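You operate a simulated robot arm through the tools that you are given. There is no shell and no other tool. Be economical: measure what you need, move in short steps, check, and stop when the job is done.

You are at the controls of a simulated robot arm. One attempt, no reset.

JOB
Close the right drawer of the packing bench. Take the grey pad and put it on the corner of the long table before the iron stand. Take the tall grey tin and put it on the left end of the packing bench. Take the wire spool on the top of the window table and put it away on the bottom shelf of the wall shelves. Fetch the copper cap and set it on the middle of the long table. Take the black brush on the top of the window table and put it away on the left end of the packing bench. Put the black tin on the left end of the jar table away on the lower shelf of the wall shelves. Put the grease brush on the right half of the wall bench. Switch the lower brake lever off. Push the right drawer of the wall bench shut. Fetch the cream jug and set it on the sheets of paper. Put the grey tin from the right half of the wall bench on top of the black gauge. Put two of the glass bottles from the left half of the wall bench on the right shelf under the wall bench. Do these in any order. Set down upright: tall grey tin, wire spool, cream jug, glass bottle.

It is judged by the outcome, as a careful person would: the job done as asked, and still so three seconds after it is handed in. It fails if anything else is knocked over, pushed out of place, dropped, spilled or broken. Lids that push on must go on centred and level and be pressed home; caps that screw on are set level and turned clockwise until they are tight. Flat cloth is picked up by pressing the open fingertips on it (5 to 10 N) and closing them slowly along it; thin cloth reads only 2 to 8 mm in the jaws.

ROBOT AND FRAMES
A 6-joint arm with a fingered hand on a trunk, on a base that drives. Base frame: it is fixed to the floor where the robot stands at the start and does not move with it; the origin is under the middle of the robot, x ahead of it, y to its left, z up. Readings come in mm, rad, newtons and seconds.
With the tool pointing down near the work surface it reaches from about 280 to 600 mm from the robot's upright axis, wherever it stands. Its first joint turns from -2.897 to 2.897 rad. Places, roughly: black brush (4x4x13 cm) [2900, 5100, 800]; black gauge (9x10x3 cm) [-3900, 100, 800]; black tin (7x7x6 cm) [-600, 4500, 700]; bottom shelf of the wall shelves (89x15 cm) [580, 7460, 1140]; copper cap (4x3x3 cm) [3000, 4900, 700]; corner of the long table before the iron stand [100, 1900, 800]; cream jug (13x9x15 cm) [-3900, -100, 900]; glass bottle [-3000, -500, 750]; grease brush (2x2x17 cm) [-2200, 4500, 900]; grey pad (5x4x4 cm) [400, -400, 800]; grey tin (6x6x5 cm) [-4100, 300, 800]; left end of the packing bench [1300, 500, 800]; lower brake lever [-700, 6200, 800]; lower shelf of the wall shelves (89x15 cm) [580, 7460, 1400]; middle of the long table [-700, 2300, 800]; right drawer of the packing bench [500, -100, 700]; right drawer of the wall bench [-3600, 100, 700]; right half of the wall bench [-3800, -200, 800]; right shelf under the wall bench [-3800, -200, 200]; sheets of paper (15x20x1 cm) [-4100, 100, 800]; tall grey tin (8x8x11 cm) [700, -600, 800]; wire spool (6x5x7 cm) [3000, 5000, 800]. Payload 3.2 kg.
The tool frame sits at the grasp point between the pads (the TCP): z along the fingers, y along the line on which they close. The tips reach 22 mm beyond it. Largest opening 112 mm; the body of the gripper starts 60 mm behind the TCP. The gripper is a hand of 3 fingers: y runs from the thumb to the fingers, the wrist lies at [0, 0, -218] in the tool frame.
Orientation is told as [roll, pitch, yaw] about the base's x, y, z axes, in that order, counted from this pose: with the fingers straight down and closing along the base's y, the tool's x points along the base's -x, its y along +y and its z along -z.

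CONTROLS
- The arm moves only by the tool play_rows. Its argument "moves" is a list of rows, each an object of numbers (a shift or turn left out is 0): "dx", "dy", "dz": the shift along the tool's x, y, z in mm; "ax", "ay", "az": the turn, a rotation vector about the tool's x, y, z in degrees. In form: [{"dx": .., "dy": .., "dz": .., "ax": .., "ay": .., "az": ..}, ...]. A call has 1 to 12 rows; each row shifts and turns the commanded pose from where the row before left it, along the tool's axes as they then stand. Each row takes 0.2 s and may step no farther than 50 mm and 0.15 rad from the row before; otherwise, the whole call is refused. Where a pose cannot be reached the arm comes as near as it can. A force on the tool above 40 N (or 10 N above the force at the start of the call, whichever is more), or a blocked arm, ends the call early, and 0.2 s more pass. In this call time passes only in rows, and 0.2 s behind the last. It gives the time, the measured TCP pose, the force on the tool (base axes), the opening and the grip force at its end, in the units of the frame above (readings bear some noise), with the torque about the TCP (base axes, N m) and any sound that the robot's microphone picked up.
- Cameras (640 x 400 px; columns grow to the right, rows downward): "scene" is now at [11.5, 137.9, 1485.2]; the picture's right is [-0.39, -0.92, 0.00], its down [-0.71, 0.30, -0.63] and it looks along [0.58, -0.25, -0.77] (base axes); focal length 274 px, centre (320, 200). "wrist" rides on the gripper at [66, 3, -81] in the tool frame; the picture's right is [-0.05, 1.00, 0.00], its down [-0.77, -0.04, -0.64] and it looks along [-0.63, -0.03, 0.77] (tool axes); focal length 275 px, centre (320, 200). There is no depth. A picture from a camera that has moved, and an enlarged one, comes with that camera's place and axes in the base frame and with its lens.
- get_image(camera): a new picture of that camera. The clock stands still meanwhile.
- raise_lower(by): slides the trunk up (or, below 0, down) by that many mm; the arm and the scene camera ride with it, the base frame stays. It gives what a move gives, with no picture.
- steer(legs): drives the robot by 1 to 6 legs, each [ahead, turn to the left] in mm and rad, along the robot's own axes; the way and the turn of a leg run together, so that a leg with both is an arc; at most 1500 mm and 3.142 rad a leg. The arm and the cameras ride along, it lands a little off, and it stops where it bumps. It gives what a move gives.
- move_fingers(finger1, finger2, thumb_bend): sets how far each is bent, from 0 (flat) to 100 (curled in); at 30 the hand is open as for a grip, at 70 the pads meet at the TCP. One left out holds its place. A second passes; each finger stops where it meets its share of the squeeze, and holds until it gets a number again. It is the only way to open and close the hand. It gives what a move gives, with no picture; readings hold the bend of each and the force on the fingers (four entries, about 0 where the hand has none), thumb and palm.
- pan_tilt(pan, tilt): turns the head with the scene camera to pan (to the left, within 2.705 rad either way) and tilt (down, from -0.506 to 1.204), counted from straight ahead of the robot. It gives what a move gives.
- close_up(camera, box): a new picture of the part [left, top, right, bottom] of that camera's present view, enlarged. The clock stands still meanwhile.
- close_job(): hands the job in; it is judged then, once.

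Work in short steps. Places have to be worked out from the pictures, the camera data and where the tool is seen: move nearer, look again, correct. Check each grasp and each placing, and mend what went wrong. You have 577 turns and 360 pictures in all, those below and enlarged ones among them. Open the gripper and draw the arm clear of the work before you hand the job in, unless the task says otherwise; then end with one line.

The tools are called after "Request:" by a JSON object that holds its "fn" and its "kwargs". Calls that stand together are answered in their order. play_rows: Moves the arm, as the interface text tells. Its arguments: {"type":"object","properties":{"moves":{"type":"array"}},"required":["moves"]} The other tools are called the same way: raise_lower (by) slides the trunk up or down; move_fingers (finger1, finger2, thumb_bend) moves the fingers one by one; steer (legs) drives the base; pan_tilt (pan, tilt) turns the head that bears the scene camera; get_image (camera) takes a picture; close_up (camera, box) takes an enlarged picture of a part of a camera's view; close_job () hands the job in.

At the start:

```text
time: 0.0
tool_pos: [390.1, -56.5, 1056.8]
orientation: [0.0, -0.002, -0.001]
ft_force: [1.0, -0.6, 0.8]
moment: [-0.03, -0.03, -0.01]
width: 111.9
grip_force: 0.1
shape: jaw
bend: [30.0, 30.0, 30.0]
finger forces: [0.0, 0.0, 0.1, 0.0, 0.0, 0.0]
trunk travel left (down, up): [-525.0, 65.0]
robot x, y, heading: [-1.2, -0.4, -0.003]
head pan, tilt: [-0.4, 0.883]
```

scene: 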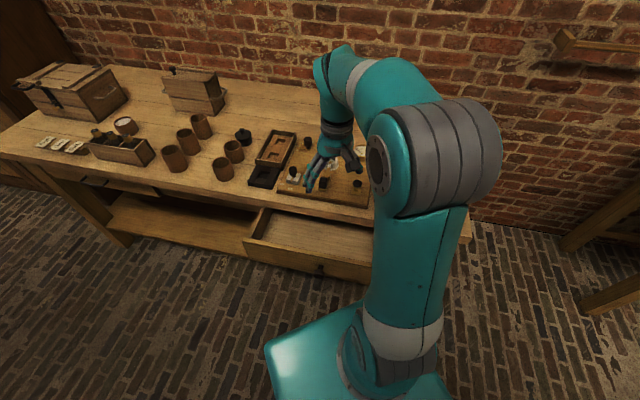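
wrist: 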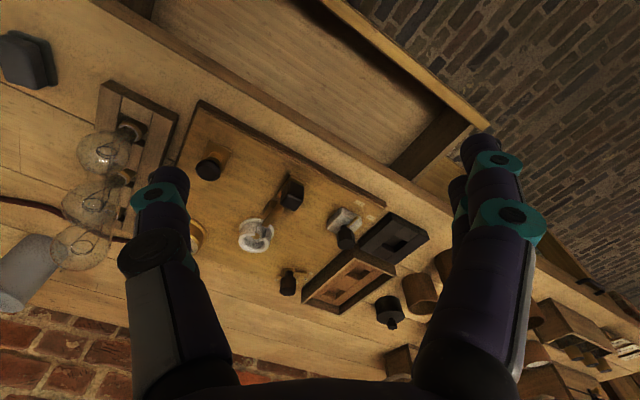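

I'll start with the packing bench's right drawer. First I back off a little and look ahead.

Request:
{"fn": "steer", "kwargs": {"legs": [[-200, 0]]}}

Request:
{"fn": "pan_tilt", "kwargs": {"pan": 0.0, "tilt": 0.7}}

Request:
{"fn": "get_image", "kwargs": {"camera": "scene"}}

Request:
{"fn": "get_image", "kwargs": {"camera": "wrist"}}

```text
time: 1.6
tool_pos: [192.3, -56.1, 1057.5]
orientation: [-0.001, 0.0, 0.002]
ft_force: [-0.5, -0.2, 0.3]
moment: [0.03, -0.05, 0.02]
width: 112.0
grip_force: 0.0
shape: jaw
bend: [30.0, 30.0, 30.0]
finger forces: [0.1, 0.0, 0.1, 0.0, 0.1, 0.0]
trunk travel left (down, up): [-525.0, 65.0]
robot x, y, heading: [-196.5, -0.3, 0.001]
head pan, tilt: [-0.4, 0.883]
```

```text
time: 2.5
tool_pos: [192.7, -57.0, 1056.4]
orientation: [-0.001, 0.001, 0.002]
ft_force: [0.0, 0.7, -1.1]
moment: [0.01, 0.01, 0.0]
width: 111.8
grip_force: 0.1
shape: jaw
bend: [30.0, 30.0, 30.0]
finger forces: [0.0, 0.0, 0.0, 0.1, 0.0, 0.0]
trunk travel left (down, up): [-525.0, 65.0]
robot x, y, heading: [-193.5, 0.0, 0.008]
head pan, tilt: [0.0, 0.7]
```

```text
357 pictures are left
camera scene: at [-171.9, 167.4, 1500.0], right [0.0, -1.0, 0.0], down [-0.64, 0.0, -0.76], along [0.76, 0.0, -0.64], focal length 274 px, centre (320, 200)
```

scene: 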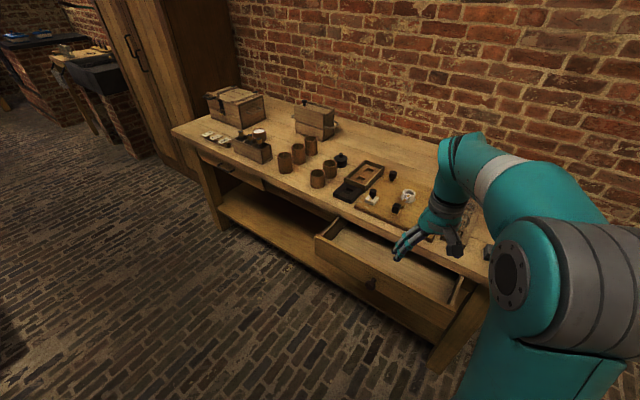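

```text
356 pictures are left
camera wrist: at [126.8, -53.6, 1136.7], right [0.04, 1.0, 0.0], down [0.77, -0.03, 0.64], along [0.64, -0.03, -0.77], focal length 275 px, centre (320, 200)
```

wrist: 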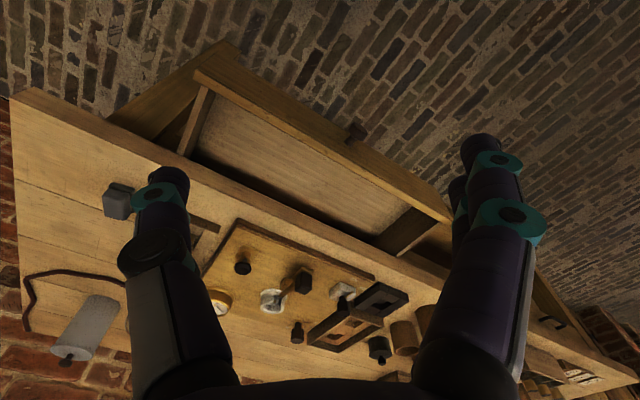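

The bench stands at an angle: its front edge runs from about (227,-430) to (1278,1008). The drawer handle is near (348,-8), so I'll drive round to face the drawer squarely, heading about -0.63.

Request:
{"fn": "steer", "kwargs": {"legs": [[0, 1.11], [350, 0], [0, -1.75]]}}

Request:
{"fn": "pan_tilt", "kwargs": {"pan": 0.0, "tilt": 0.9}}

Request:
{"fn": "get_image", "kwargs": {"camera": "scene"}}

Request:
{"fn": "get_image", "kwargs": {"camera": "wrist"}}

```text
time: 11.8
tool_pos: [232.5, 34.4, 1056.9]
orientation: [-0.001, -0.001, -0.663]
ft_force: [0.2, -0.5, -0.7]
moment: [-0.02, -0.02, -0.02]
width: 112.0
grip_force: 0.0
shape: jaw
bend: [30.0, 30.0, 30.0]
finger forces: [0.0, 0.1, 0.0, 0.1, 0.1, 0.1]
trunk travel left (down, up): [-525.0, 65.0]
robot x, y, heading: [-41.3, 318.8, -0.661]
head pan, tilt: [0.0, 0.7]
```

```text
time: 12.6
tool_pos: [232.5, 33.8, 1057.2]
orientation: [0.002, -0.003, -0.662]
ft_force: [0.2, -0.6, 0.8]
moment: [-0.01, -0.02, -0.02]
width: 112.2
grip_force: 0.2
shape: jaw
bend: [30.0, 30.0, 30.0]
finger forces: [0.1, 0.0, 0.0, 0.1, 0.1, 0.0]
trunk travel left (down, up): [-525.0, 65.0]
robot x, y, heading: [-39.6, 318.7, -0.662]
head pan, tilt: [0.0, 0.901]
```

```text
355 pictures are left
camera scene: at [75.1, 441.8, 1483.9], right [-0.61, -0.79, 0.0], down [-0.62, 0.48, -0.62], along [0.49, -0.38, -0.78], focal length 274 px, centre (320, 200)
```

scene: 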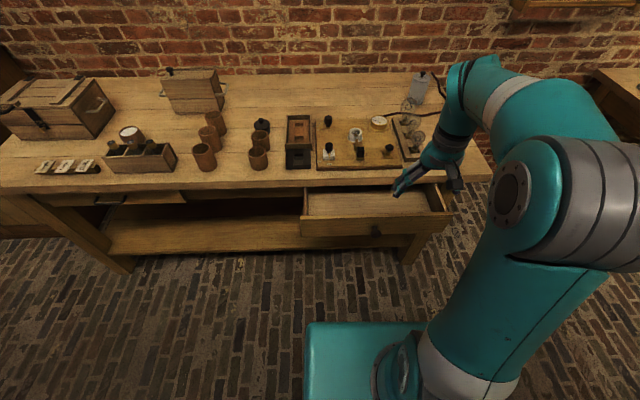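

```text
354 pictures are left
camera wrist: at [182.6, 77.1, 1136.8], right [0.65, 0.76, 0.0], down [0.58, -0.5, 0.64], along [0.48, -0.41, -0.77], focal length 275 px, centre (320, 200)
```

wrist: 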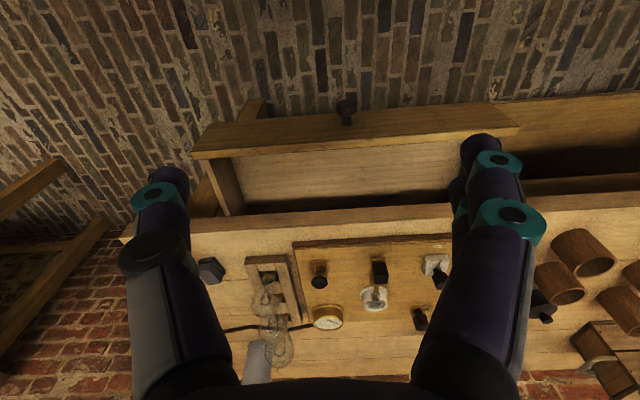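

Now I'm facing the bench, with the knob about 495 mm ahead. I'll close the fingers and lower the trunk, then tilt the hand forward so the closed fingertips can push.

Request:
{"fn": "move_fingers", "kwargs": {"finger1": 70, "finger2": 70, "thumb_bend": 70}}

Request:
{"fn": "raise_lower", "kwargs": {"by": -300}}

Request:
{"fn": "play_rows", "kwargs": {"moves": [{"ay": -7.5}, {"ay": -7.5}, {"ay": -7.5}, {"ay": -7.5}, {"ay": -7.5}, {"ay": -7.5}, {"dx": 24, "dz": 24}, {"dx": 24, "dz": 24}]}}

Request:
{"fn": "get_image", "kwargs": {"camera": "scene"}}

Request:
{"fn": "get_image", "kwargs": {"camera": "wrist"}}

```text
time: 13.6
tool_pos: [232.0, 33.7, 1056.7]
orientation: [0.0, -0.002, -0.66]
ft_force: [0.4, -0.3, 0.1]
moment: [-0.01, 0.01, 0.0]
width: 2.7
grip_force: 0.0
shape: fingers
bend: [70.0, 70.0, 70.0]
finger forces: [0.0, 0.0, 0.0, 0.1, 0.0, 0.0]
trunk travel left (down, up): [-525.0, 65.0]
robot x, y, heading: [-41.5, 318.4, -0.662]
head pan, tilt: [0.0, 0.901]
```

```text
time: 16.6
tool_pos: [231.7, 34.2, 757.9]
orientation: [0.001, -0.002, -0.661]
ft_force: [0.7, -0.1, -0.3]
moment: [0.02, 0.01, 0.04]
width: 2.8
grip_force: 0.1
shape: fingers
bend: [70.0, 70.0, 70.0]
finger forces: [0.0, 0.0, 0.0, 0.1, 0.1, 0.0]
trunk travel left (down, up): [-225.0, 365.0]
robot x, y, heading: [-38.9, 319.9, -0.66]
head pan, tilt: [0.0, 0.901]
```

```text
time: 18.4
tool_pos: [238.3, 48.9, 729.4]
orientation: [0.001, -0.782, -0.664]
ft_force: [-0.2, -0.7, 0.2]
moment: [0.04, -0.02, -0.01]
width: 3.0
grip_force: 0.1
shape: fingers
bend: [70.0, 70.0, 70.0]
finger forces: [0.1, 0.0, 0.1, 0.1, 0.1, 0.1]
out of reach, approached as far as the arm can: row 7, 8
trunk travel left (down, up): [-225.0, 365.0]
robot x, y, heading: [-41.3, 319.7, -0.658]
head pan, tilt: [0.0, 0.901]
```

```text
353 pictures are left
camera scene: at [75.2, 441.7, 1183.9], right [-0.61, -0.79, 0.0], down [-0.62, 0.48, -0.62], along [0.49, -0.38, -0.78], focal length 274 px, centre (320, 200)
```

scene: 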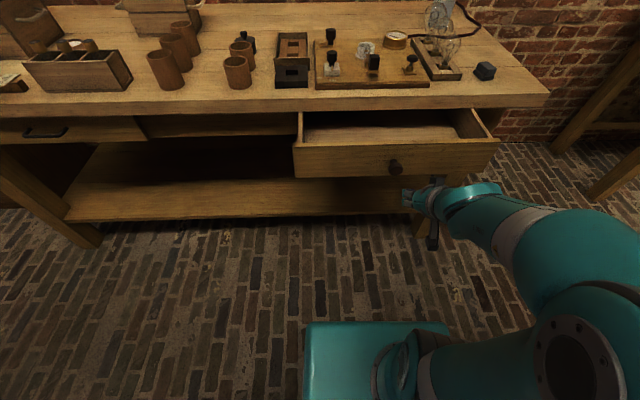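

```text
352 pictures are left
camera wrist: at [158.1, 115.3, 740.5], right [0.64, 0.77, 0.03], down [0.06, -0.09, 0.99], along [0.77, -0.64, -0.1], focal length 275 px, centre (320, 200)
```

wrist: 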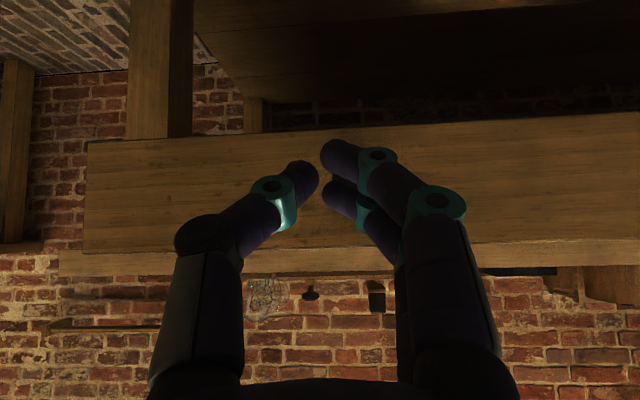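

The drawer front spans about z 665–759 and the tips are at z 714. I'll shift a bit right of the knob and push forward.

Request:
{"fn": "play_rows", "kwargs": {"moves": [{"dy": -25}, {"dx": -17.7, "dz": 17.7}, {"dx": -17.7, "dz": 17.7}, {"dx": -17.7, "dz": 17.7}, {"dx": -17.7, "dz": 17.7}, {"dx": -17.7, "dz": 17.7}, {"dx": -14, "dz": 14}, {"dx": -14, "dz": 14}, {"dx": -14, "dz": 14}]}}

Request:
{"fn": "get_image", "kwargs": {"camera": "scene"}}

```text
time: 20.4
tool_pos: [370.7, -82.5, 742.3]
orientation: [0.002, -0.789, -0.663]
ft_force: [0.3, 0.1, 0.8]
moment: [0.01, 0.03, 0.02]
width: 2.9
grip_force: 0.1
shape: fingers
bend: [70.0, 70.0, 70.0]
finger forces: [0.0, 0.1, 0.1, 0.0, 0.0, 0.1]
out of reach, approached as far as the arm can: row 1
trunk travel left (down, up): [-225.0, 365.0]
robot x, y, heading: [-40.1, 321.8, -0.659]
head pan, tilt: [0.0, 0.901]
```

```text
351 pictures are left
camera scene: at [75.1, 441.8, 1183.9], right [-0.61, -0.79, 0.0], down [-0.62, 0.48, -0.62], along [0.49, -0.38, -0.78], focal length 274 px, centre (320, 200)
```

scene: 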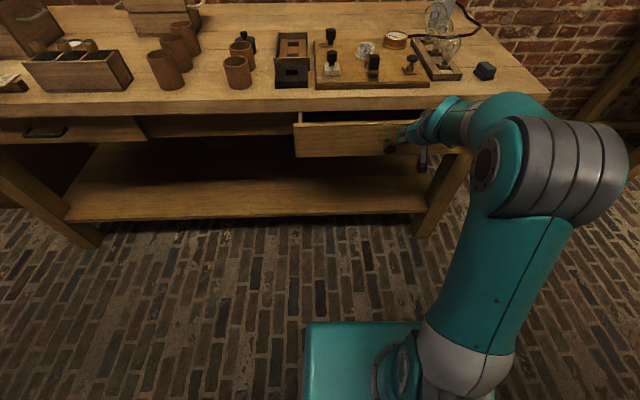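

The drawer is moving in. I'll come down slightly and keep pushing.

Request:
{"fn": "play_rows", "kwargs": {"moves": [{"dx": 12, "dz": 12}, {"dx": -14, "dz": 14}, {"dx": -14, "dz": 14}, {"dx": -10, "dz": 10}, {"dx": -10, "dz": 10}, {"dx": -7, "dz": 7}, {"dx": -7, "dz": 7}, {"dx": -7, "dz": 7}]}}

Request:
{"fn": "get_image", "kwargs": {"camera": "scene"}}

```text
time: 22.3
tool_pos: [445.6, -137.8, 722.1]
orientation: [0.01, -0.776, -0.665]
ft_force: [-10.2, 14.8, 2.1]
moment: [0.01, 0.03, 0.1]
width: 2.9
grip_force: 8.7
shape: fingers
bend: [70.0, 74.0, 70.0]
finger forces: [0.0, 16.9, 0.1, 0.1, 0.0, 0.0]
trunk travel left (down, up): [-225.0, 365.0]
robot x, y, heading: [-43.8, 322.4, -0.658]
head pan, tilt: [0.0, 0.901]
stopped in row 8: the force on the tool passed its limit at 42 N (the readings are from after the stop); the commanded pose is now the measured one
```

```text
350 pictures are left
camera scene: at [73.0, 444.1, 1183.9], right [-0.61, -0.79, 0.0], down [-0.62, 0.48, -0.62], along [0.49, -0.38, -0.78], focal length 274 px, centre (320, 200)
```

scene: 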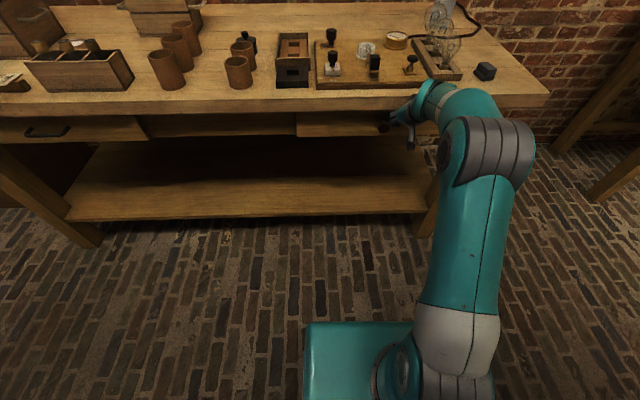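

Force rose to 42 N, so it's probably at its stop. I'll draw back and take a close-up.

Request:
{"fn": "play_rows", "kwargs": {"moves": [{"dx": 17, "dz": -17}, {"dx": 20, "dz": -20}, {"dx": 30, "dz": -30}, {"dx": 30, "dz": -30}]}}

Request:
{"fn": "close_up", "kwargs": {"camera": "scene", "box": [100, 60, 500, 220]}}

```text
time: 23.3
tool_pos: [336.3, -53.3, 721.8]
orientation: [0.006, -0.775, -0.665]
ft_force: [0.6, -0.4, -0.1]
moment: [0.01, 0.0, -0.02]
width: 2.9
grip_force: 0.2
shape: fingers
bend: [70.0, 70.0, 70.0]
finger forces: [0.0, 0.0, 0.0, 0.1, 0.0, 0.0]
trunk travel left (down, up): [-225.0, 365.0]
robot x, y, heading: [-42.0, 319.6, -0.661]
head pan, tilt: [0.0, 0.901]
```

```text
1.60 times, centred on (300, 140) of scene
camera zoom: at [74.7, 442.2, 1183.8], right [-0.61, -0.79, 0.0], down [-0.62, 0.48, -0.62], along [0.49, -0.38, -0.78], focal length 439 px, centre (352, 296)
```

zoom: 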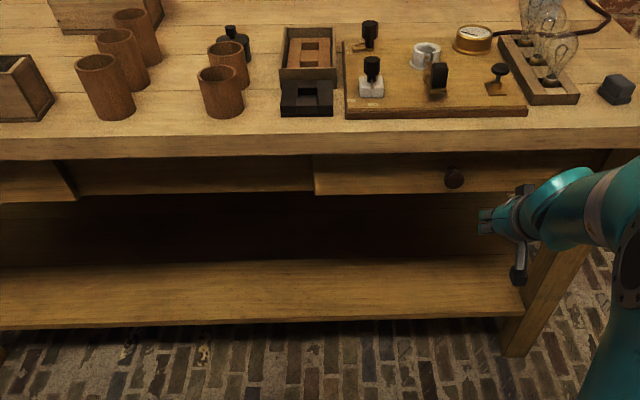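

Looks shut with a lip matching the left drawer. I'll push once more, slowly, to confirm it's at its stop.

Request:
{"fn": "play_rows", "kwargs": {"moves": [{"dx": -30, "dz": 30, "dy": 12}, {"dx": -30, "dz": 30, "dy": 12}, {"dx": -22, "dz": 22}, {"dx": -5, "dz": 5}, {"dx": -4, "dz": 4}, {"dx": -4, "dz": 4}, {"dx": -4, "dz": 4}, {"dx": -4, "dz": 4}, {"dx": -4, "dz": 4}]}}

Request:
{"fn": "play_rows", "kwargs": {"moves": [{"dx": 20, "dz": -20}, {"dx": 30, "dz": -30}, {"dx": 30, "dz": -30}]}}

Request:
{"fn": "close_up", "kwargs": {"camera": "scene", "box": [0, 60, 640, 220]}}

```text
time: 24.5
tool_pos: [447.8, -110.9, 722.4]
orientation: [0.012, -0.771, -0.673]
ft_force: [-22.6, 14.4, 13.6]
moment: [0.29, 0.01, 0.34]
width: 0.0
grip_force: 17.4
shape: fingers
bend: [74.0, 71.0, 70.0]
finger forces: [28.2, 6.8, 0.0, 0.0, 0.0, 0.0]
trunk travel left (down, up): [-225.0, 365.0]
robot x, y, heading: [-43.7, 320.1, -0.658]
head pan, tilt: [0.0, 0.901]
stopped in row 5: the force on the tool passed its limit at 48 N (the readings are from after the stop); the commanded pose is now the measured one
```

```text
time: 25.3
tool_pos: [361.1, -42.4, 719.1]
orientation: [0.009, -0.769, -0.667]
ft_force: [-0.3, -0.2, -0.1]
moment: [0.03, -0.01, 0.02]
width: 2.3
grip_force: 0.1
shape: fingers
bend: [70.0, 70.0, 70.0]
finger forces: [0.0, 0.0, 0.1, 0.1, 0.0, 0.0]
trunk travel left (down, up): [-225.0, 365.0]
robot x, y, heading: [-39.3, 318.1, -0.659]
head pan, tilt: [0.0, 0.901]
```

```text
1.00 times, centred on (320, 140) of scene (not enlarged: the box is as wide or as high as the picture)
camera zoom: at [74.4, 442.4, 1183.8], right [-0.61, -0.79, 0.0], down [-0.62, 0.48, -0.62], along [0.49, -0.38, -0.78], focal length 274 px, centre (320, 260)
```

zoom: 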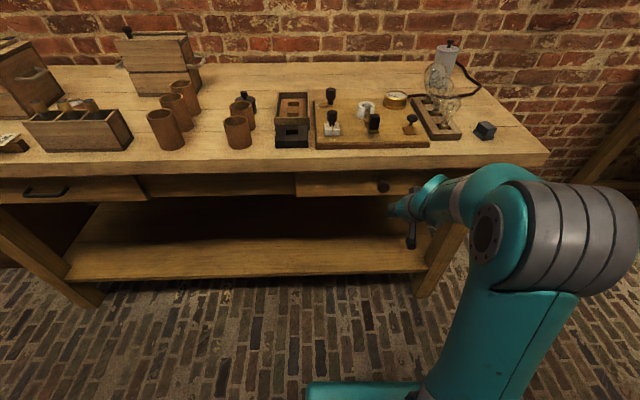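

The drawer is blocked at the same depth, so it's shut. Next is the grey pad at about (383,-374): I'll raise the trunk, straighten the hand, open it and drive over.

Request:
{"fn": "raise_lower", "kwargs": {"by": 300}}

Request:
{"fn": "play_rows", "kwargs": {"moves": [{"ay": 7.5}, {"ay": 7.5}, {"ay": 7.5}, {"ay": 7.5}, {"ay": 7.5}, {"ay": 7.0}]}}

Request:
{"fn": "move_fingers", "kwargs": {"finger1": 30, "finger2": 30, "thumb_bend": 30}}

Request:
{"fn": "steer", "kwargs": {"legs": [[0, -0.83], [414, 0], [0, 0.867]]}}

Request:
{"fn": "get_image", "kwargs": {"camera": "wrist"}}

Request:
{"fn": "get_image", "kwargs": {"camera": "scene"}}

```text
time: 28.3
tool_pos: [361.5, -42.6, 1020.1]
orientation: [0.011, -0.768, -0.67]
ft_force: [0.0, -0.6, -1.0]
moment: [0.0, 0.0, -0.02]
width: 2.4
grip_force: 0.0
shape: fingers
bend: [70.0, 70.0, 70.0]
finger forces: [0.0, 0.0, 0.1, 0.1, 0.1, 0.0]
trunk travel left (down, up): [-525.0, 65.0]
robot x, y, heading: [-45.8, 320.2, -0.664]
head pan, tilt: [0.0, 0.901]
```

```text
time: 29.7
tool_pos: [361.4, -42.1, 1018.6]
orientation: [0.007, 0.011, -0.663]
ft_force: [0.4, -0.7, 0.1]
moment: [0.02, -0.03, -0.01]
width: 2.3
grip_force: 0.0
shape: fingers
bend: [70.0, 70.0, 70.0]
finger forces: [0.0, 0.1, 0.0, 0.0, 0.1, 0.1]
trunk travel left (down, up): [-525.0, 65.0]
robot x, y, heading: [-40.2, 320.0, -0.664]
head pan, tilt: [0.0, 0.901]
```

```text
time: 30.7
tool_pos: [361.1, -41.3, 1018.9]
orientation: [0.006, 0.008, -0.662]
ft_force: [-0.2, -0.3, 0.1]
moment: [0.03, 0.01, 0.0]
width: 111.0
grip_force: 0.0
shape: fingers
bend: [30.0, 30.0, 30.0]
finger forces: [0.0, 0.0, 0.0, 0.0, 0.0, 0.0]
trunk travel left (down, up): [-525.0, 65.0]
robot x, y, heading: [-41.4, 319.1, -0.66]
head pan, tilt: [0.0, 0.901]
```

```text
time: 37.6
tool_pos: [411.7, -435.9, 1019.2]
orientation: [0.005, 0.009, -0.617]
ft_force: [-0.3, 0.7, -0.1]
moment: [0.0, 0.01, 0.01]
width: 111.2
grip_force: 0.2
shape: fingers
bend: [30.0, 30.0, 30.0]
finger forces: [0.1, 0.0, 0.0, 0.0, 0.0, 0.0]
trunk travel left (down, up): [-525.0, 65.0]
robot x, y, heading: [-5.3, -93.4, -0.614]
head pan, tilt: [0.0, 0.901]
```

```text
347 pictures are left
camera wrist: at [360.5, -395.2, 1099.9], right [0.62, 0.79, 0.01], down [0.61, -0.48, 0.63], along [0.5, -0.38, -0.78], focal length 275 px, centre (320, 200)
```

wrist: 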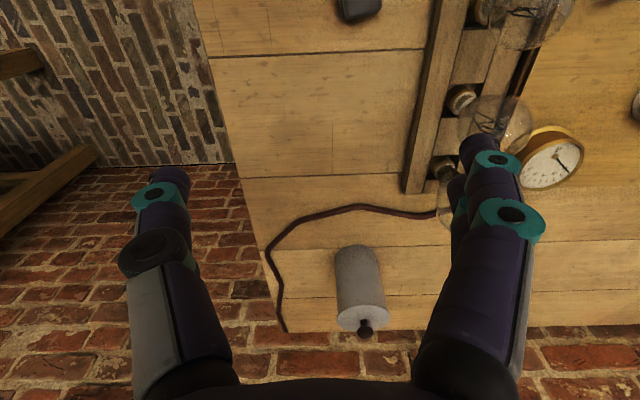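

```text
346 pictures are left
camera scene: at [103.2, 36.0, 1483.8], right [-0.58, -0.82, 0.0], down [-0.64, 0.45, -0.62], along [0.51, -0.36, -0.78], focal length 274 px, centre (320, 200)
```

scene: 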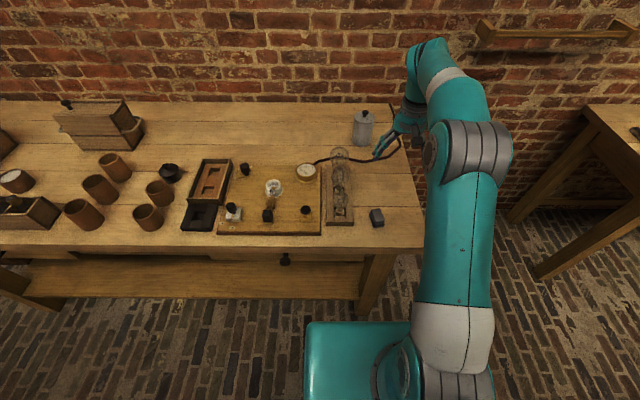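

The pad is at about (386,-372), 480 mm ahead. I'll draw the hand back so the wrist camera sees it.

Request:
{"fn": "play_rows", "kwargs": {"moves": [{"dx": 45, "dy": 12}, {"dx": 45, "dy": 12}, {"dx": 45, "dy": 12}]}}

Request:
{"fn": "get_image", "kwargs": {"camera": "wrist"}}

```text
time: 38.4
tool_pos: [323.7, -329.2, 1018.9]
orientation: [0.008, 0.007, -0.616]
ft_force: [-0.3, -0.9, -1.0]
moment: [-0.02, -0.02, 0.0]
width: 111.3
grip_force: 0.0
shape: fingers
bend: [30.0, 30.0, 30.0]
finger forces: [0.1, 0.0, 0.1, 0.0, 0.1, 0.0]
trunk travel left (down, up): [-525.0, 65.0]
robot x, y, heading: [-5.3, -92.5, -0.614]
head pan, tilt: [0.0, 0.901]
```

```text
345 pictures are left
camera wrist: at [271.9, -289.4, 1100.3], right [0.62, 0.79, 0.01], down [0.61, -0.48, 0.63], along [0.5, -0.38, -0.78], focal length 275 px, centre (320, 200)
```

wrist: 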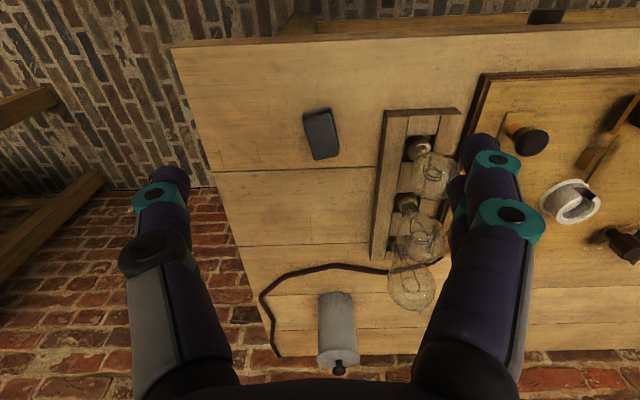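

Pad centre is around (378,-367), turned about 10°. I'll move over it, rotate the hand to match and descend partway.

Request:
{"fn": "play_rows", "kwargs": {"moves": [{"dx": -33, "az": -5}, {"dx": -33, "az": -5}, {"dz": 45}, {"dz": 45}]}}

Request:
{"fn": "get_image", "kwargs": {"camera": "wrist"}}

```text
time: 39.4
tool_pos: [377.6, -364.4, 929.5]
orientation: [0.01, 0.008, -0.441]
ft_force: [0.1, -0.6, -0.6]
moment: [0.03, -0.02, 0.01]
width: 111.3
grip_force: 0.2
shape: fingers
bend: [30.0, 30.0, 30.0]
finger forces: [0.1, 0.0, 0.0, 0.0, 0.0, 0.0]
trunk travel left (down, up): [-525.0, 65.0]
robot x, y, heading: [-6.0, -95.3, -0.618]
head pan, tilt: [0.0, 0.901]
```

```text
344 pictures are left
camera wrist: at [319.2, -333.4, 1010.3], right [0.47, 0.88, 0.01], down [0.68, -0.37, 0.63], along [0.56, -0.29, -0.78], focal length 275 px, centre (320, 200)
```

wrist: 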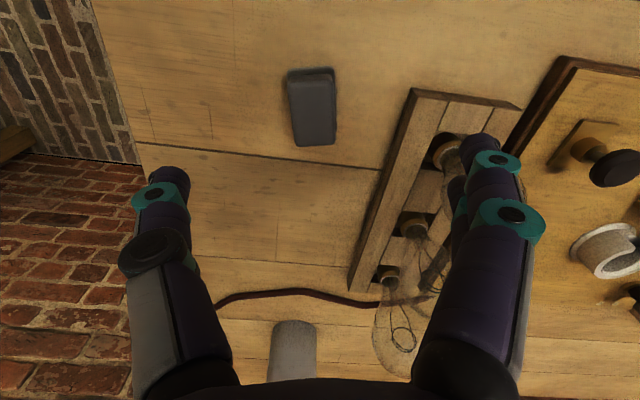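

The pad looks smaller than I expected, so the top may be lower than z 840. I'll narrow the hand to clear the bulb holder and descend further, correcting slightly.

Request:
{"fn": "move_fingers", "kwargs": {"finger1": 45, "finger2": 45, "thumb_bend": 45}}

Request:
{"fn": "play_rows", "kwargs": {"moves": [{"dx": -5, "dy": -4, "dz": 30}, {"dx": -5, "dy": -4, "dz": 30}]}}

Request:
{"fn": "get_image", "kwargs": {"camera": "wrist"}}

```text
time: 40.4
tool_pos: [376.0, -362.1, 930.8]
orientation: [0.009, 0.005, -0.442]
ft_force: [0.2, 0.9, 1.0]
moment: [0.0, 0.03, 0.0]
width: 70.2
grip_force: 0.0
shape: fingers
bend: [45.0, 45.0, 45.0]
finger forces: [0.1, 0.0, 0.0, 0.1, 0.0, 0.0]
trunk travel left (down, up): [-525.0, 65.0]
robot x, y, heading: [-8.9, -95.0, -0.617]
head pan, tilt: [0.0, 0.901]
```

```text
time: 41.0
tool_pos: [382.7, -376.4, 868.9]
orientation: [0.009, 0.008, -0.442]
ft_force: [0.6, 0.0, 0.4]
moment: [0.01, 0.04, 0.01]
width: 69.9
grip_force: 0.0
shape: fingers
bend: [45.0, 45.0, 45.0]
finger forces: [0.0, 0.0, 0.1, 0.0, 0.1, 0.0]
trunk travel left (down, up): [-525.0, 65.0]
robot x, y, heading: [-8.6, -92.7, -0.617]
head pan, tilt: [0.0, 0.901]
```

```text
343 pictures are left
camera wrist: at [325.3, -345.7, 949.7], right [0.47, 0.88, 0.01], down [0.68, -0.37, 0.63], along [0.56, -0.29, -0.78], focal length 275 px, centre (320, 200)
```

wrist: 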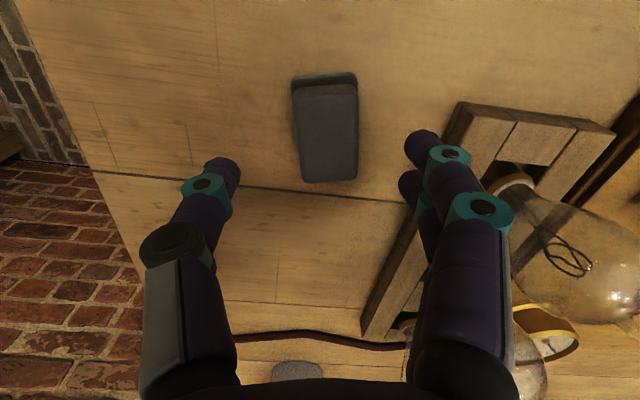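

Using the scale change, the pad top is at about z 833 with centre (377,-368). I'll correct and go down to z≈822.

Request:
{"fn": "play_rows", "kwargs": {"moves": [{"dx": 8, "dy": 5, "dz": 10}, {"dz": 20}, {"dz": 16}]}}

Request:
{"fn": "get_image", "kwargs": {"camera": "wrist"}}

```text
time: 41.8
tool_pos: [377.7, -365.5, 826.1]
orientation: [0.009, 0.001, -0.44]
ft_force: [-0.9, 3.0, 21.1]
moment: [-0.65, 0.39, -0.04]
width: 71.0
grip_force: 10.0
shape: fingers
bend: [45.0, 45.0, 45.0]
finger forces: [0.6, 1.5, 0.1, 0.0, 19.0, 0.1]
trunk travel left (down, up): [-525.0, 65.0]
robot x, y, heading: [-6.1, -90.7, -0.618]
head pan, tilt: [0.0, 0.901]
```

```text
342 pictures are left
camera wrist: at [319.5, -334.8, 906.7], right [0.47, 0.88, 0.01], down [0.68, -0.37, 0.63], along [0.56, -0.29, -0.77], focal length 275 px, centre (320, 200)
```

wrist: 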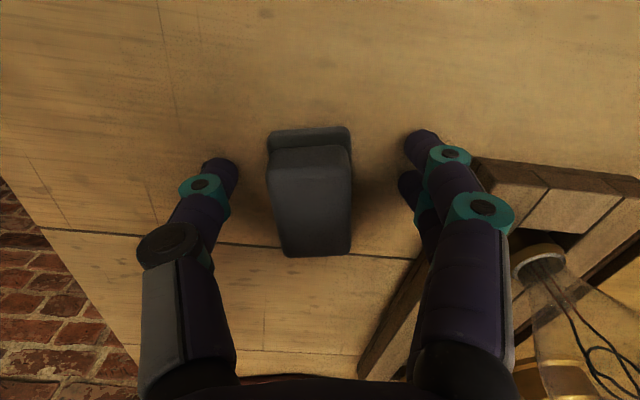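

The thumb touches the table (so top z ≈ 803). I'll lift 5 mm and close on the pad.

Request:
{"fn": "play_rows", "kwargs": {"moves": [{"dz": -5}]}}

Request:
{"fn": "move_fingers", "kwargs": {"finger1": 68, "finger2": 68, "thumb_bend": 68}}

Request:
{"fn": "play_rows", "kwargs": {"moves": [{"dz": -30}, {"dz": -40}, {"dz": -40}]}}

Request:
{"fn": "get_image", "kwargs": {"camera": "wrist"}}

```text
time: 42.2
tool_pos: [376.4, -366.1, 829.9]
orientation: [0.008, 0.008, -0.441]
ft_force: [-0.5, -0.1, -0.3]
moment: [0.0, 0.0, 0.0]
width: 69.7
grip_force: 0.1
shape: fingers
bend: [45.0, 45.0, 45.0]
finger forces: [0.1, 0.0, 0.0, 0.0, 0.0, 0.0]
trunk travel left (down, up): [-525.0, 65.0]
robot x, y, heading: [-6.8, -91.6, -0.614]
head pan, tilt: [0.0, 0.901]
```

```text
time: 43.2
tool_pos: [377.3, -365.0, 829.2]
orientation: [0.007, 0.009, -0.44]
ft_force: [0.1, -0.7, 0.5]
moment: [-0.02, 0.0, 0.0]
width: 29.7
grip_force: 9.3
shape: fingers
bend: [61.0, 60.0, 62.0]
finger forces: [4.8, 4.7, 0.0, 0.1, 9.7, 0.0]
trunk travel left (down, up): [-525.0, 65.0]
robot x, y, heading: [-5.0, -92.6, -0.619]
head pan, tilt: [0.0, 0.901]
```

```text
time: 44.0
tool_pos: [379.1, -367.3, 940.6]
orientation: [0.009, 0.007, -0.443]
ft_force: [0.0, -0.7, -0.1]
moment: [0.0, 0.04, 0.01]
width: 29.5
grip_force: 9.6
shape: fingers
bend: [61.0, 61.0, 62.0]
finger forces: [4.8, 4.7, 0.0, 0.1, 9.7, 0.0]
trunk travel left (down, up): [-525.0, 65.0]
robot x, y, heading: [-8.6, -90.6, -0.618]
head pan, tilt: [0.0, 0.901]
```

```text
341 pictures are left
camera wrist: at [321.0, -336.5, 1021.2], right [0.47, 0.88, 0.01], down [0.68, -0.37, 0.63], along [0.56, -0.29, -0.78], focal length 275 px, centre (320, 200)
```

wrist: 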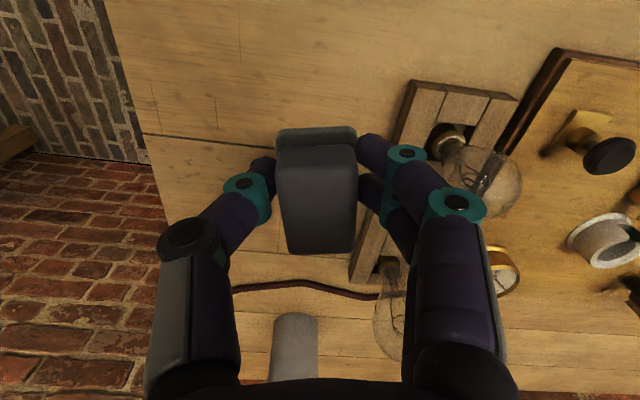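

Pad held (30 mm). I'll raise it, back off and look toward the long table.

Request:
{"fn": "play_rows", "kwargs": {"moves": [{"dz": -40, "dx": 30}, {"dz": -40, "dx": 30}, {"dx": 30}]}}

Request:
{"fn": "steer", "kwargs": {"legs": [[-250, 0], [0, 2.0]]}}

Request:
{"fn": "pan_tilt", "kwargs": {"pan": 0.0, "tilt": 0.45}}

Request:
{"fn": "get_image", "kwargs": {"camera": "scene"}}

```text
time: 44.8
tool_pos: [296.5, -329.1, 1020.8]
orientation: [0.007, 0.007, -0.441]
ft_force: [-0.1, 0.3, 0.2]
moment: [-0.01, 0.02, 0.0]
width: 29.7
grip_force: 10.0
shape: fingers
bend: [61.0, 61.0, 62.0]
finger forces: [4.8, 4.9, 0.1, 0.0, 9.7, 0.0]
trunk travel left (down, up): [-525.0, 65.0]
robot x, y, heading: [-5.8, -92.8, -0.614]
head pan, tilt: [0.0, 0.901]
```

```text
time: 51.4
tool_pos: [-112.4, 420.5, 1021.1]
orientation: [0.008, 0.007, 1.546]
ft_force: [0.3, -0.2, 0.3]
moment: [-0.01, -0.01, -0.01]
width: 29.6
grip_force: 9.2
shape: fingers
bend: [61.0, 61.0, 62.0]
finger forces: [4.8, 4.8, 0.0, 0.0, 9.6, 0.0]
trunk travel left (down, up): [-525.0, 65.0]
robot x, y, heading: [-206.0, 47.3, 1.37]
head pan, tilt: [0.0, 0.901]
```

```text
time: 52.3
tool_pos: [-112.2, 421.3, 1021.2]
orientation: [0.009, 0.008, 1.547]
ft_force: [0.8, 0.6, -0.1]
moment: [-0.01, -0.01, -0.02]
width: 29.6
grip_force: 9.5
shape: fingers
bend: [61.0, 61.0, 62.0]
finger forces: [4.8, 4.8, 0.1, 0.0, 9.6, 0.1]
trunk travel left (down, up): [-525.0, 65.0]
robot x, y, heading: [-204.5, 51.0, 1.371]
head pan, tilt: [0.0, 0.45]
```

```text
340 pictures are left
camera scene: at [-360.3, 113.6, 1522.1], right [0.98, -0.2, 0.0], down [-0.09, -0.43, -0.9], along [0.18, 0.88, -0.44], focal length 274 px, centre (320, 200)
```

scene: 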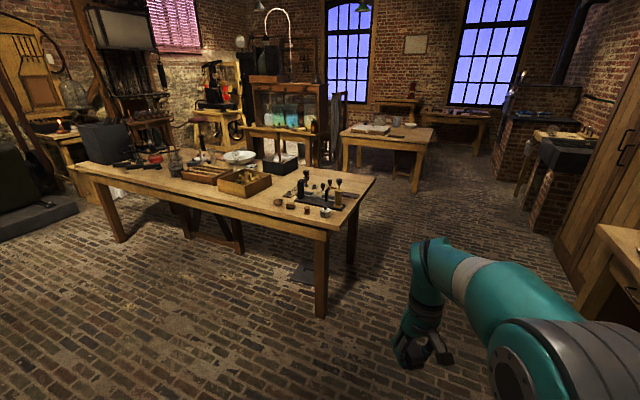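

The long table's right end runs from about (-94,1222) to (393,1830), and its far right corner is the target. I'll drive to (600,1500) and face the right end.

Request:
{"fn": "steer", "kwargs": {"legs": [[0, -0.307], [830, 0], [829, 0], [0, 1.44]]}}

Request:
{"fn": "pan_tilt", "kwargs": {"pan": 0.0, "tilt": 0.7}}

Request:
{"fn": "get_image", "kwargs": {"camera": "scene"}}

```text
time: 65.3
tool_pos: [334.4, 1734.3, 1021.0]
orientation: [0.01, 0.007, 2.659]
ft_force: [-0.3, 0.0, -0.5]
moment: [-0.02, 0.04, 0.0]
width: 29.5
grip_force: 9.5
shape: fingers
bend: [61.0, 61.0, 63.0]
finger forces: [4.8, 4.7, 0.1, 0.0, 9.5, 0.1]
trunk travel left (down, up): [-525.0, 65.0]
robot x, y, heading: [628.2, 1487.6, 2.481]
head pan, tilt: [0.0, 0.45]
```

```text
time: 66.1
tool_pos: [334.7, 1734.4, 1021.1]
orientation: [0.008, 0.006, 2.658]
ft_force: [-0.4, 0.0, -0.1]
moment: [-0.03, -0.01, -0.04]
width: 29.5
grip_force: 9.5
shape: fingers
bend: [61.0, 61.0, 63.0]
finger forces: [4.7, 4.7, 0.1, 0.1, 9.5, 0.0]
trunk travel left (down, up): [-525.0, 65.0]
robot x, y, heading: [627.4, 1483.0, 2.482]
head pan, tilt: [0.0, 0.7]
```

```text
339 pictures are left
camera scene: at [507.9, 1371.3, 1500.1], right [0.61, 0.79, 0.0], down [0.51, -0.39, -0.77], along [-0.61, 0.47, -0.64], focal length 274 px, centre (320, 200)
```

scene: 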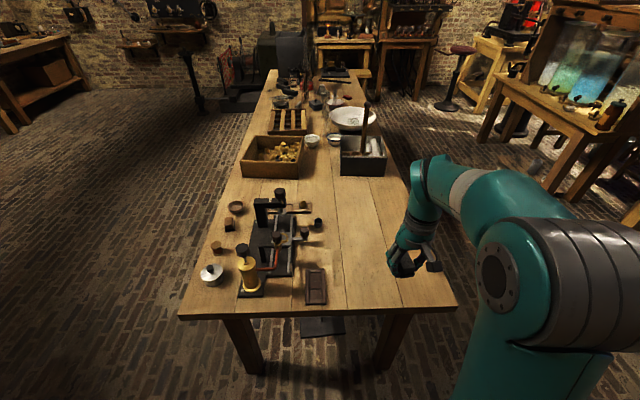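

The clear spot at the far-right corner beside the iron stand is around (125,1880). I'll drive 85 mm closer and reach over.

Request:
{"fn": "steer", "kwargs": {"legs": [[85, 0]]}}

Request:
{"fn": "play_rows", "kwargs": {"moves": [{"dx": -42}, {"dx": -42}, {"dx": -42}, {"dx": -40}]}}

Request:
{"fn": "get_image", "kwargs": {"camera": "wrist"}}

Request:
{"fn": "get_image", "kwargs": {"camera": "scene"}}

```text
time: 67.2
tool_pos: [265.5, 1787.6, 1020.7]
orientation: [0.008, 0.009, 2.66]
ft_force: [-0.1, 0.5, 0.0]
moment: [0.02, -0.02, -0.03]
width: 29.4
grip_force: 9.0
shape: fingers
bend: [61.0, 61.0, 63.0]
finger forces: [4.8, 4.8, 0.0, 0.0, 9.6, 0.1]
trunk travel left (down, up): [-525.0, 65.0]
robot x, y, heading: [563.4, 1542.2, 2.487]
head pan, tilt: [0.0, 0.7]
```

```text
time: 68.2
tool_pos: [117.9, 1864.8, 1019.3]
orientation: [0.008, 0.007, 2.66]
ft_force: [0.2, 1.0, -0.3]
moment: [0.0, 0.01, -0.03]
width: 29.2
grip_force: 9.7
shape: fingers
bend: [61.0, 61.0, 63.0]
finger forces: [4.8, 4.7, 0.0, 0.0, 9.5, 0.1]
trunk travel left (down, up): [-525.0, 65.0]
robot x, y, heading: [557.8, 1540.4, 2.483]
head pan, tilt: [0.0, 0.7]
```

```text
338 pictures are left
camera wrist: at [176.6, 1831.1, 1099.8], right [-0.5, -0.86, 0.01], down [-0.67, 0.4, 0.63], along [-0.55, 0.31, -0.78], focal length 275 px, centre (320, 200)
```

wrist: 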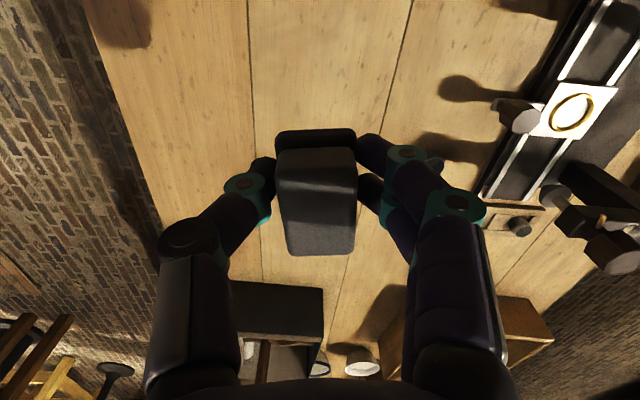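

```text
337 pictures are left
camera scene: at [438.6, 1424.6, 1500.0], right [0.61, 0.79, 0.0], down [0.51, -0.39, -0.76], along [-0.61, 0.47, -0.64], focal length 274 px, centre (320, 200)
```

scene: 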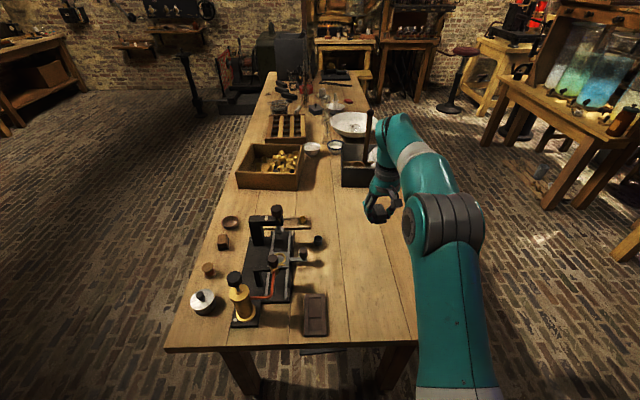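

The area below is clear. I'll lower the pad; it should touch at TCP z around 829.

Request:
{"fn": "play_rows", "kwargs": {"moves": [{"dz": 45}, {"dz": 45}, {"dz": 45}, {"dz": 30}]}}

Request:
{"fn": "play_rows", "kwargs": {"moves": [{"dz": 6}, {"dz": 4}, {"dz": 3}, {"dz": 3}, {"dz": 3}, {"dz": 3}]}}

Request:
{"fn": "get_image", "kwargs": {"camera": "wrist"}}

```text
time: 69.2
tool_pos: [118.0, 1863.9, 853.2]
orientation: [0.009, 0.008, 2.658]
ft_force: [0.6, 0.4, 0.0]
moment: [-0.03, 0.0, 0.03]
width: 29.4
grip_force: 9.4
shape: fingers
bend: [61.0, 61.0, 63.0]
finger forces: [4.6, 4.7, 0.0, 0.1, 9.4, 0.0]
trunk travel left (down, up): [-525.0, 65.0]
robot x, y, heading: [556.3, 1537.8, 2.488]
head pan, tilt: [0.0, 0.7]
```

```text
time: 70.6
tool_pos: [117.8, 1862.6, 831.6]
orientation: [0.008, 0.007, 2.659]
ft_force: [0.3, 0.6, -0.6]
moment: [0.01, 0.01, -0.02]
width: 29.0
grip_force: 9.5
shape: fingers
bend: [61.0, 61.0, 63.0]
finger forces: [4.7, 4.7, 0.1, 0.0, 9.4, 0.0]
trunk travel left (down, up): [-525.0, 65.0]
robot x, y, heading: [559.6, 1538.0, 2.487]
head pan, tilt: [0.0, 0.7]
```

```text
336 pictures are left
camera wrist: at [177.1, 1830.3, 912.0], right [-0.5, -0.86, 0.01], down [-0.67, 0.4, 0.63], along [-0.55, 0.31, -0.78], focal length 275 px, centre (320, 200)
```

wrist: 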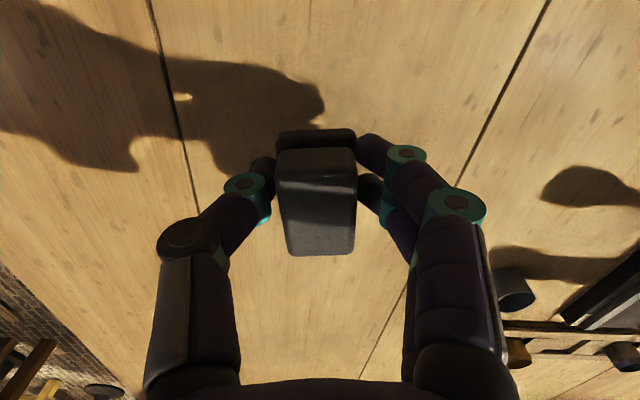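

No contact yet; I continue in small steps.

Request:
{"fn": "play_rows", "kwargs": {"moves": [{"dz": 3}, {"dz": 3}, {"dz": 3}, {"dz": 3}, {"dz": 3}, {"dz": 3}, {"dz": 3}, {"dz": 3}]}}

```text
time: 72.4
tool_pos: [119.6, 1862.3, 808.4]
orientation: [0.008, 0.007, 2.657]
ft_force: [0.4, 0.3, 1.2]
moment: [-0.01, -0.02, -0.03]
width: 29.4
grip_force: 9.9
shape: fingers
bend: [61.0, 61.0, 63.0]
finger forces: [4.7, 4.9, 0.0, 0.1, 9.7, 0.0]
trunk travel left (down, up): [-525.0, 65.0]
robot x, y, heading: [559.6, 1537.2, 2.489]
head pan, tilt: [0.0, 0.7]
```

Request:
{"fn": "play_rows", "kwargs": {"moves": [{"dz": 4}, {"dz": 4}, {"dz": 3}, {"dz": 3}, {"dz": 3}, {"dz": 3}, {"dz": 3}, {"dz": 3}, {"dz": 3}, {"dz": 3}]}}

Request:
{"fn": "get_image", "kwargs": {"camera": "wrist"}}

```text
time: 73.0
tool_pos: [119.0, 1862.9, 805.8]
orientation: [0.007, -0.008, 2.659]
ft_force: [5.6, -2.9, 22.1]
moment: [0.08, -0.19, -0.07]
width: 29.0
grip_force: 16.7
shape: fingers
bend: [63.0, 63.0, 65.0]
finger forces: [7.8, 6.7, 0.0, 0.0, 19.3, 0.0]
trunk travel left (down, up): [-525.0, 65.0]
robot x, y, heading: [559.7, 1539.1, 2.487]
head pan, tilt: [0.0, 0.7]
stopped in row 3: the force on the tool passed its limit at 44 N (the readings are from after the stop); the commanded pose is now the measured one
```

```text
335 pictures are left
camera wrist: at [177.6, 1829.0, 885.5], right [-0.5, -0.86, 0.01], down [-0.66, 0.39, 0.64], along [-0.56, 0.32, -0.77], focal length 275 px, centre (320, 200)
```

wrist: 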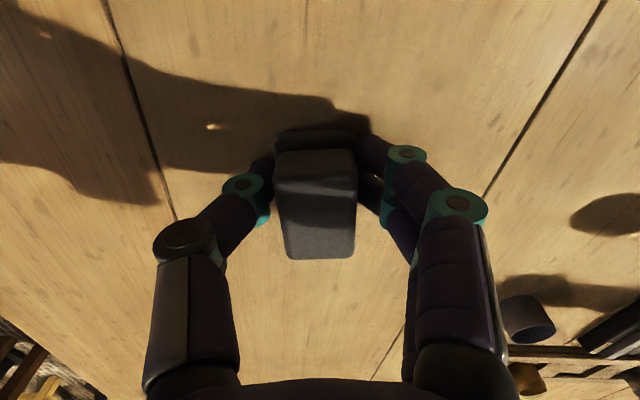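

Contact at z≈805. I'll release and lift.

Request:
{"fn": "play_rows", "kwargs": {"moves": [{"dz": -1.5}]}}

Request:
{"fn": "move_fingers", "kwargs": {"finger1": 42, "finger2": 42, "thumb_bend": 42}}

Request:
{"fn": "play_rows", "kwargs": {"moves": [{"dz": -20}, {"dz": -45}, {"dz": -45}, {"dz": -45}, {"dz": -45}]}}

Request:
{"fn": "get_image", "kwargs": {"camera": "wrist"}}

```text
time: 73.4
tool_pos: [118.8, 1861.9, 806.0]
orientation: [0.005, -0.005, 2.661]
ft_force: [0.5, -1.4, 17.8]
moment: [0.11, -0.07, 0.05]
width: 28.9
grip_force: 14.2
shape: fingers
bend: [63.0, 63.0, 65.0]
finger forces: [6.6, 6.3, 0.0, 0.1, 17.0, 0.0]
trunk travel left (down, up): [-525.0, 65.0]
robot x, y, heading: [561.3, 1540.3, 2.487]
head pan, tilt: [0.0, 0.7]
```

```text
time: 74.4
tool_pos: [119.3, 1861.4, 806.7]
orientation: [0.005, -0.007, 2.662]
ft_force: [-8.0, -5.9, 35.3]
moment: [0.7, -0.26, 0.11]
width: 57.0
grip_force: 18.1
shape: fingers
bend: [42.0, 42.0, 53.0]
finger forces: [0.0, 0.0, 0.1, 0.0, 36.0, 0.0]
trunk travel left (down, up): [-525.0, 65.0]
robot x, y, heading: [565.0, 1544.1, 2.493]
head pan, tilt: [0.0, 0.7]
```

```text
time: 75.6
tool_pos: [117.1, 1862.2, 1002.8]
orientation: [0.008, 0.0, 2.658]
ft_force: [0.8, -0.1, 0.1]
moment: [-0.01, 0.03, 0.02]
width: 77.0
grip_force: 0.0
shape: fingers
bend: [42.0, 42.0, 42.0]
finger forces: [0.0, 0.1, 0.0, 0.1, 0.0, 0.0]
trunk travel left (down, up): [-525.0, 65.0]
robot x, y, heading: [560.5, 1538.3, 2.483]
head pan, tilt: [0.0, 0.7]
```

```text
334 pictures are left
camera wrist: at [175.7, 1829.5, 1082.6], right [-0.5, -0.86, 0.01], down [-0.66, 0.39, 0.64], along [-0.55, 0.32, -0.77], focal length 275 px, centre (320, 200)
```

wrist: 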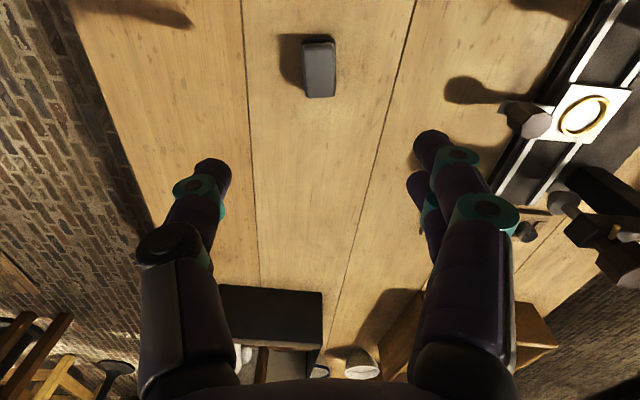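

The pad sits on the corner. Next is the window table at about (3000,5000), so I look that way.

Request:
{"fn": "steer", "kwargs": {"legs": [[-250, 0], [0, -1.5]]}}

Request:
{"fn": "pan_tilt", "kwargs": {"pan": 0.0, "tilt": 0.45}}

Request:
{"fn": "get_image", "kwargs": {"camera": "scene"}}

```text
time: 81.1
tool_pos: [1050.9, 1849.1, 1002.4]
orientation: [0.008, -0.001, 1.155]
ft_force: [-0.2, 0.3, 0.9]
moment: [0.0, 0.0, -0.03]
width: 77.6
grip_force: 0.0
shape: fingers
bend: [42.0, 42.0, 42.0]
finger forces: [0.1, 0.0, 0.1, 0.1, 0.0, 0.0]
trunk travel left (down, up): [-525.0, 65.0]
robot x, y, heading: [755.5, 1387.5, 0.978]
head pan, tilt: [0.0, 0.7]
```

```text
time: 81.9
tool_pos: [1051.4, 1848.9, 1002.3]
orientation: [0.008, -0.002, 1.154]
ft_force: [-0.1, 0.2, -0.7]
moment: [0.03, 0.03, -0.02]
width: 77.1
grip_force: 0.1
shape: fingers
bend: [42.0, 42.0, 42.0]
finger forces: [0.1, 0.0, 0.0, 0.0, 0.0, 0.1]
trunk travel left (down, up): [-525.0, 65.0]
robot x, y, heading: [756.5, 1385.1, 0.979]
head pan, tilt: [0.0, 0.45]
```

```text
333 pictures are left
camera scene: at [636.7, 1508.0, 1522.1], right [0.83, -0.56, 0.0], down [-0.24, -0.36, -0.9], along [0.5, 0.75, -0.44], focal length 274 px, centre (320, 200)
```

scene: 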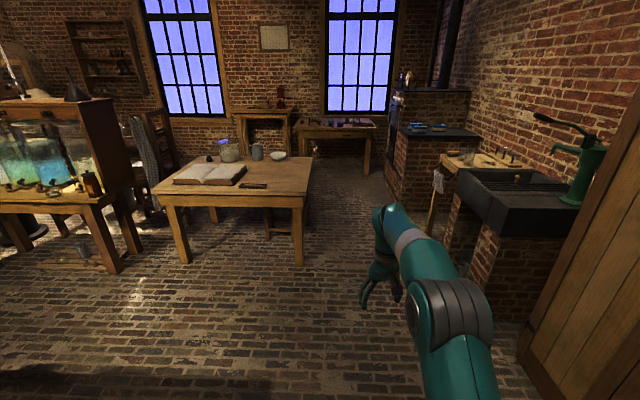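

There's an aisle between the centre table and the sink bench. I'll drive via (2250,3000) to about (2500,3900).

Request:
{"fn": "steer", "kwargs": {"legs": [[0, -0.155], [1100, 0], [1100, 0], [0, 0.476], [934, 0]]}}

Request:
{"fn": "get_image", "kwargs": {"camera": "scene"}}

```text
time: 99.2
tool_pos: [2616.8, 4408.1, 1002.8]
orientation: [0.008, -0.002, 1.485]
ft_force: [-0.6, -0.5, 0.9]
moment: [0.02, -0.02, -0.04]
width: 77.6
grip_force: 0.1
shape: fingers
bend: [42.0, 42.0, 42.0]
finger forces: [0.0, 0.1, 0.0, 0.1, 0.0, 0.0]
trunk travel left (down, up): [-525.0, 65.0]
robot x, y, heading: [2488.2, 3873.9, 1.313]
head pan, tilt: [0.0, 0.45]
```

```text
332 pictures are left
camera scene: at [2337.6, 3950.4, 1522.2], right [0.97, -0.26, 0.0], down [-0.11, -0.42, -0.9], along [0.23, 0.87, -0.44], focal length 274 px, centre (320, 200)
```

scene: 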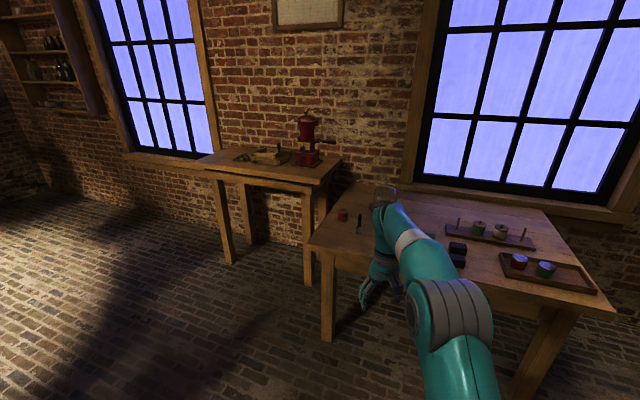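

Request:
{"fn": "close_up", "kwargs": {"camera": "scene", "box": [300, 170, 620, 330]}}

Request:
{"fn": "get_image", "kwargs": {"camera": "wrist"}}

```text
2.00 times, centred on (460, 250) of scene
camera zoom: at [2337.6, 3950.4, 1522.2], right [0.97, -0.26, 0.0], down [-0.11, -0.42, -0.9], along [0.23, 0.87, -0.44], focal length 549 px, centre (40, 100)
```

zoom: 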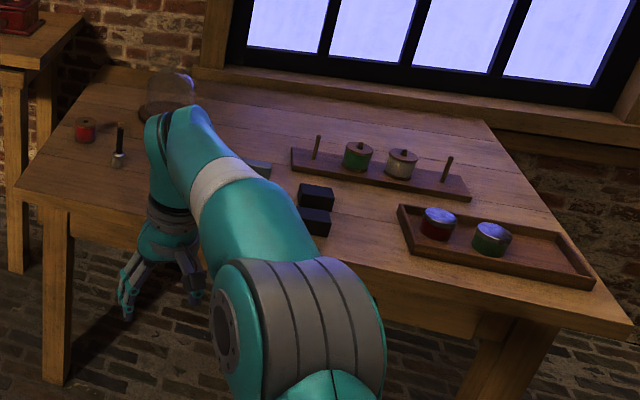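

```text
330 pictures are left
camera wrist: at [2609.7, 4342.1, 1081.9], right [-0.99, 0.13, 0.01], down [0.11, 0.76, 0.64], along [0.08, 0.63, -0.77], focal length 275 px, centre (320, 200)
```

wrist: 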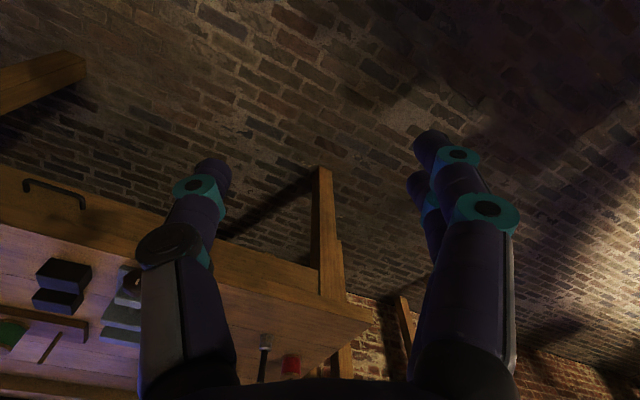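

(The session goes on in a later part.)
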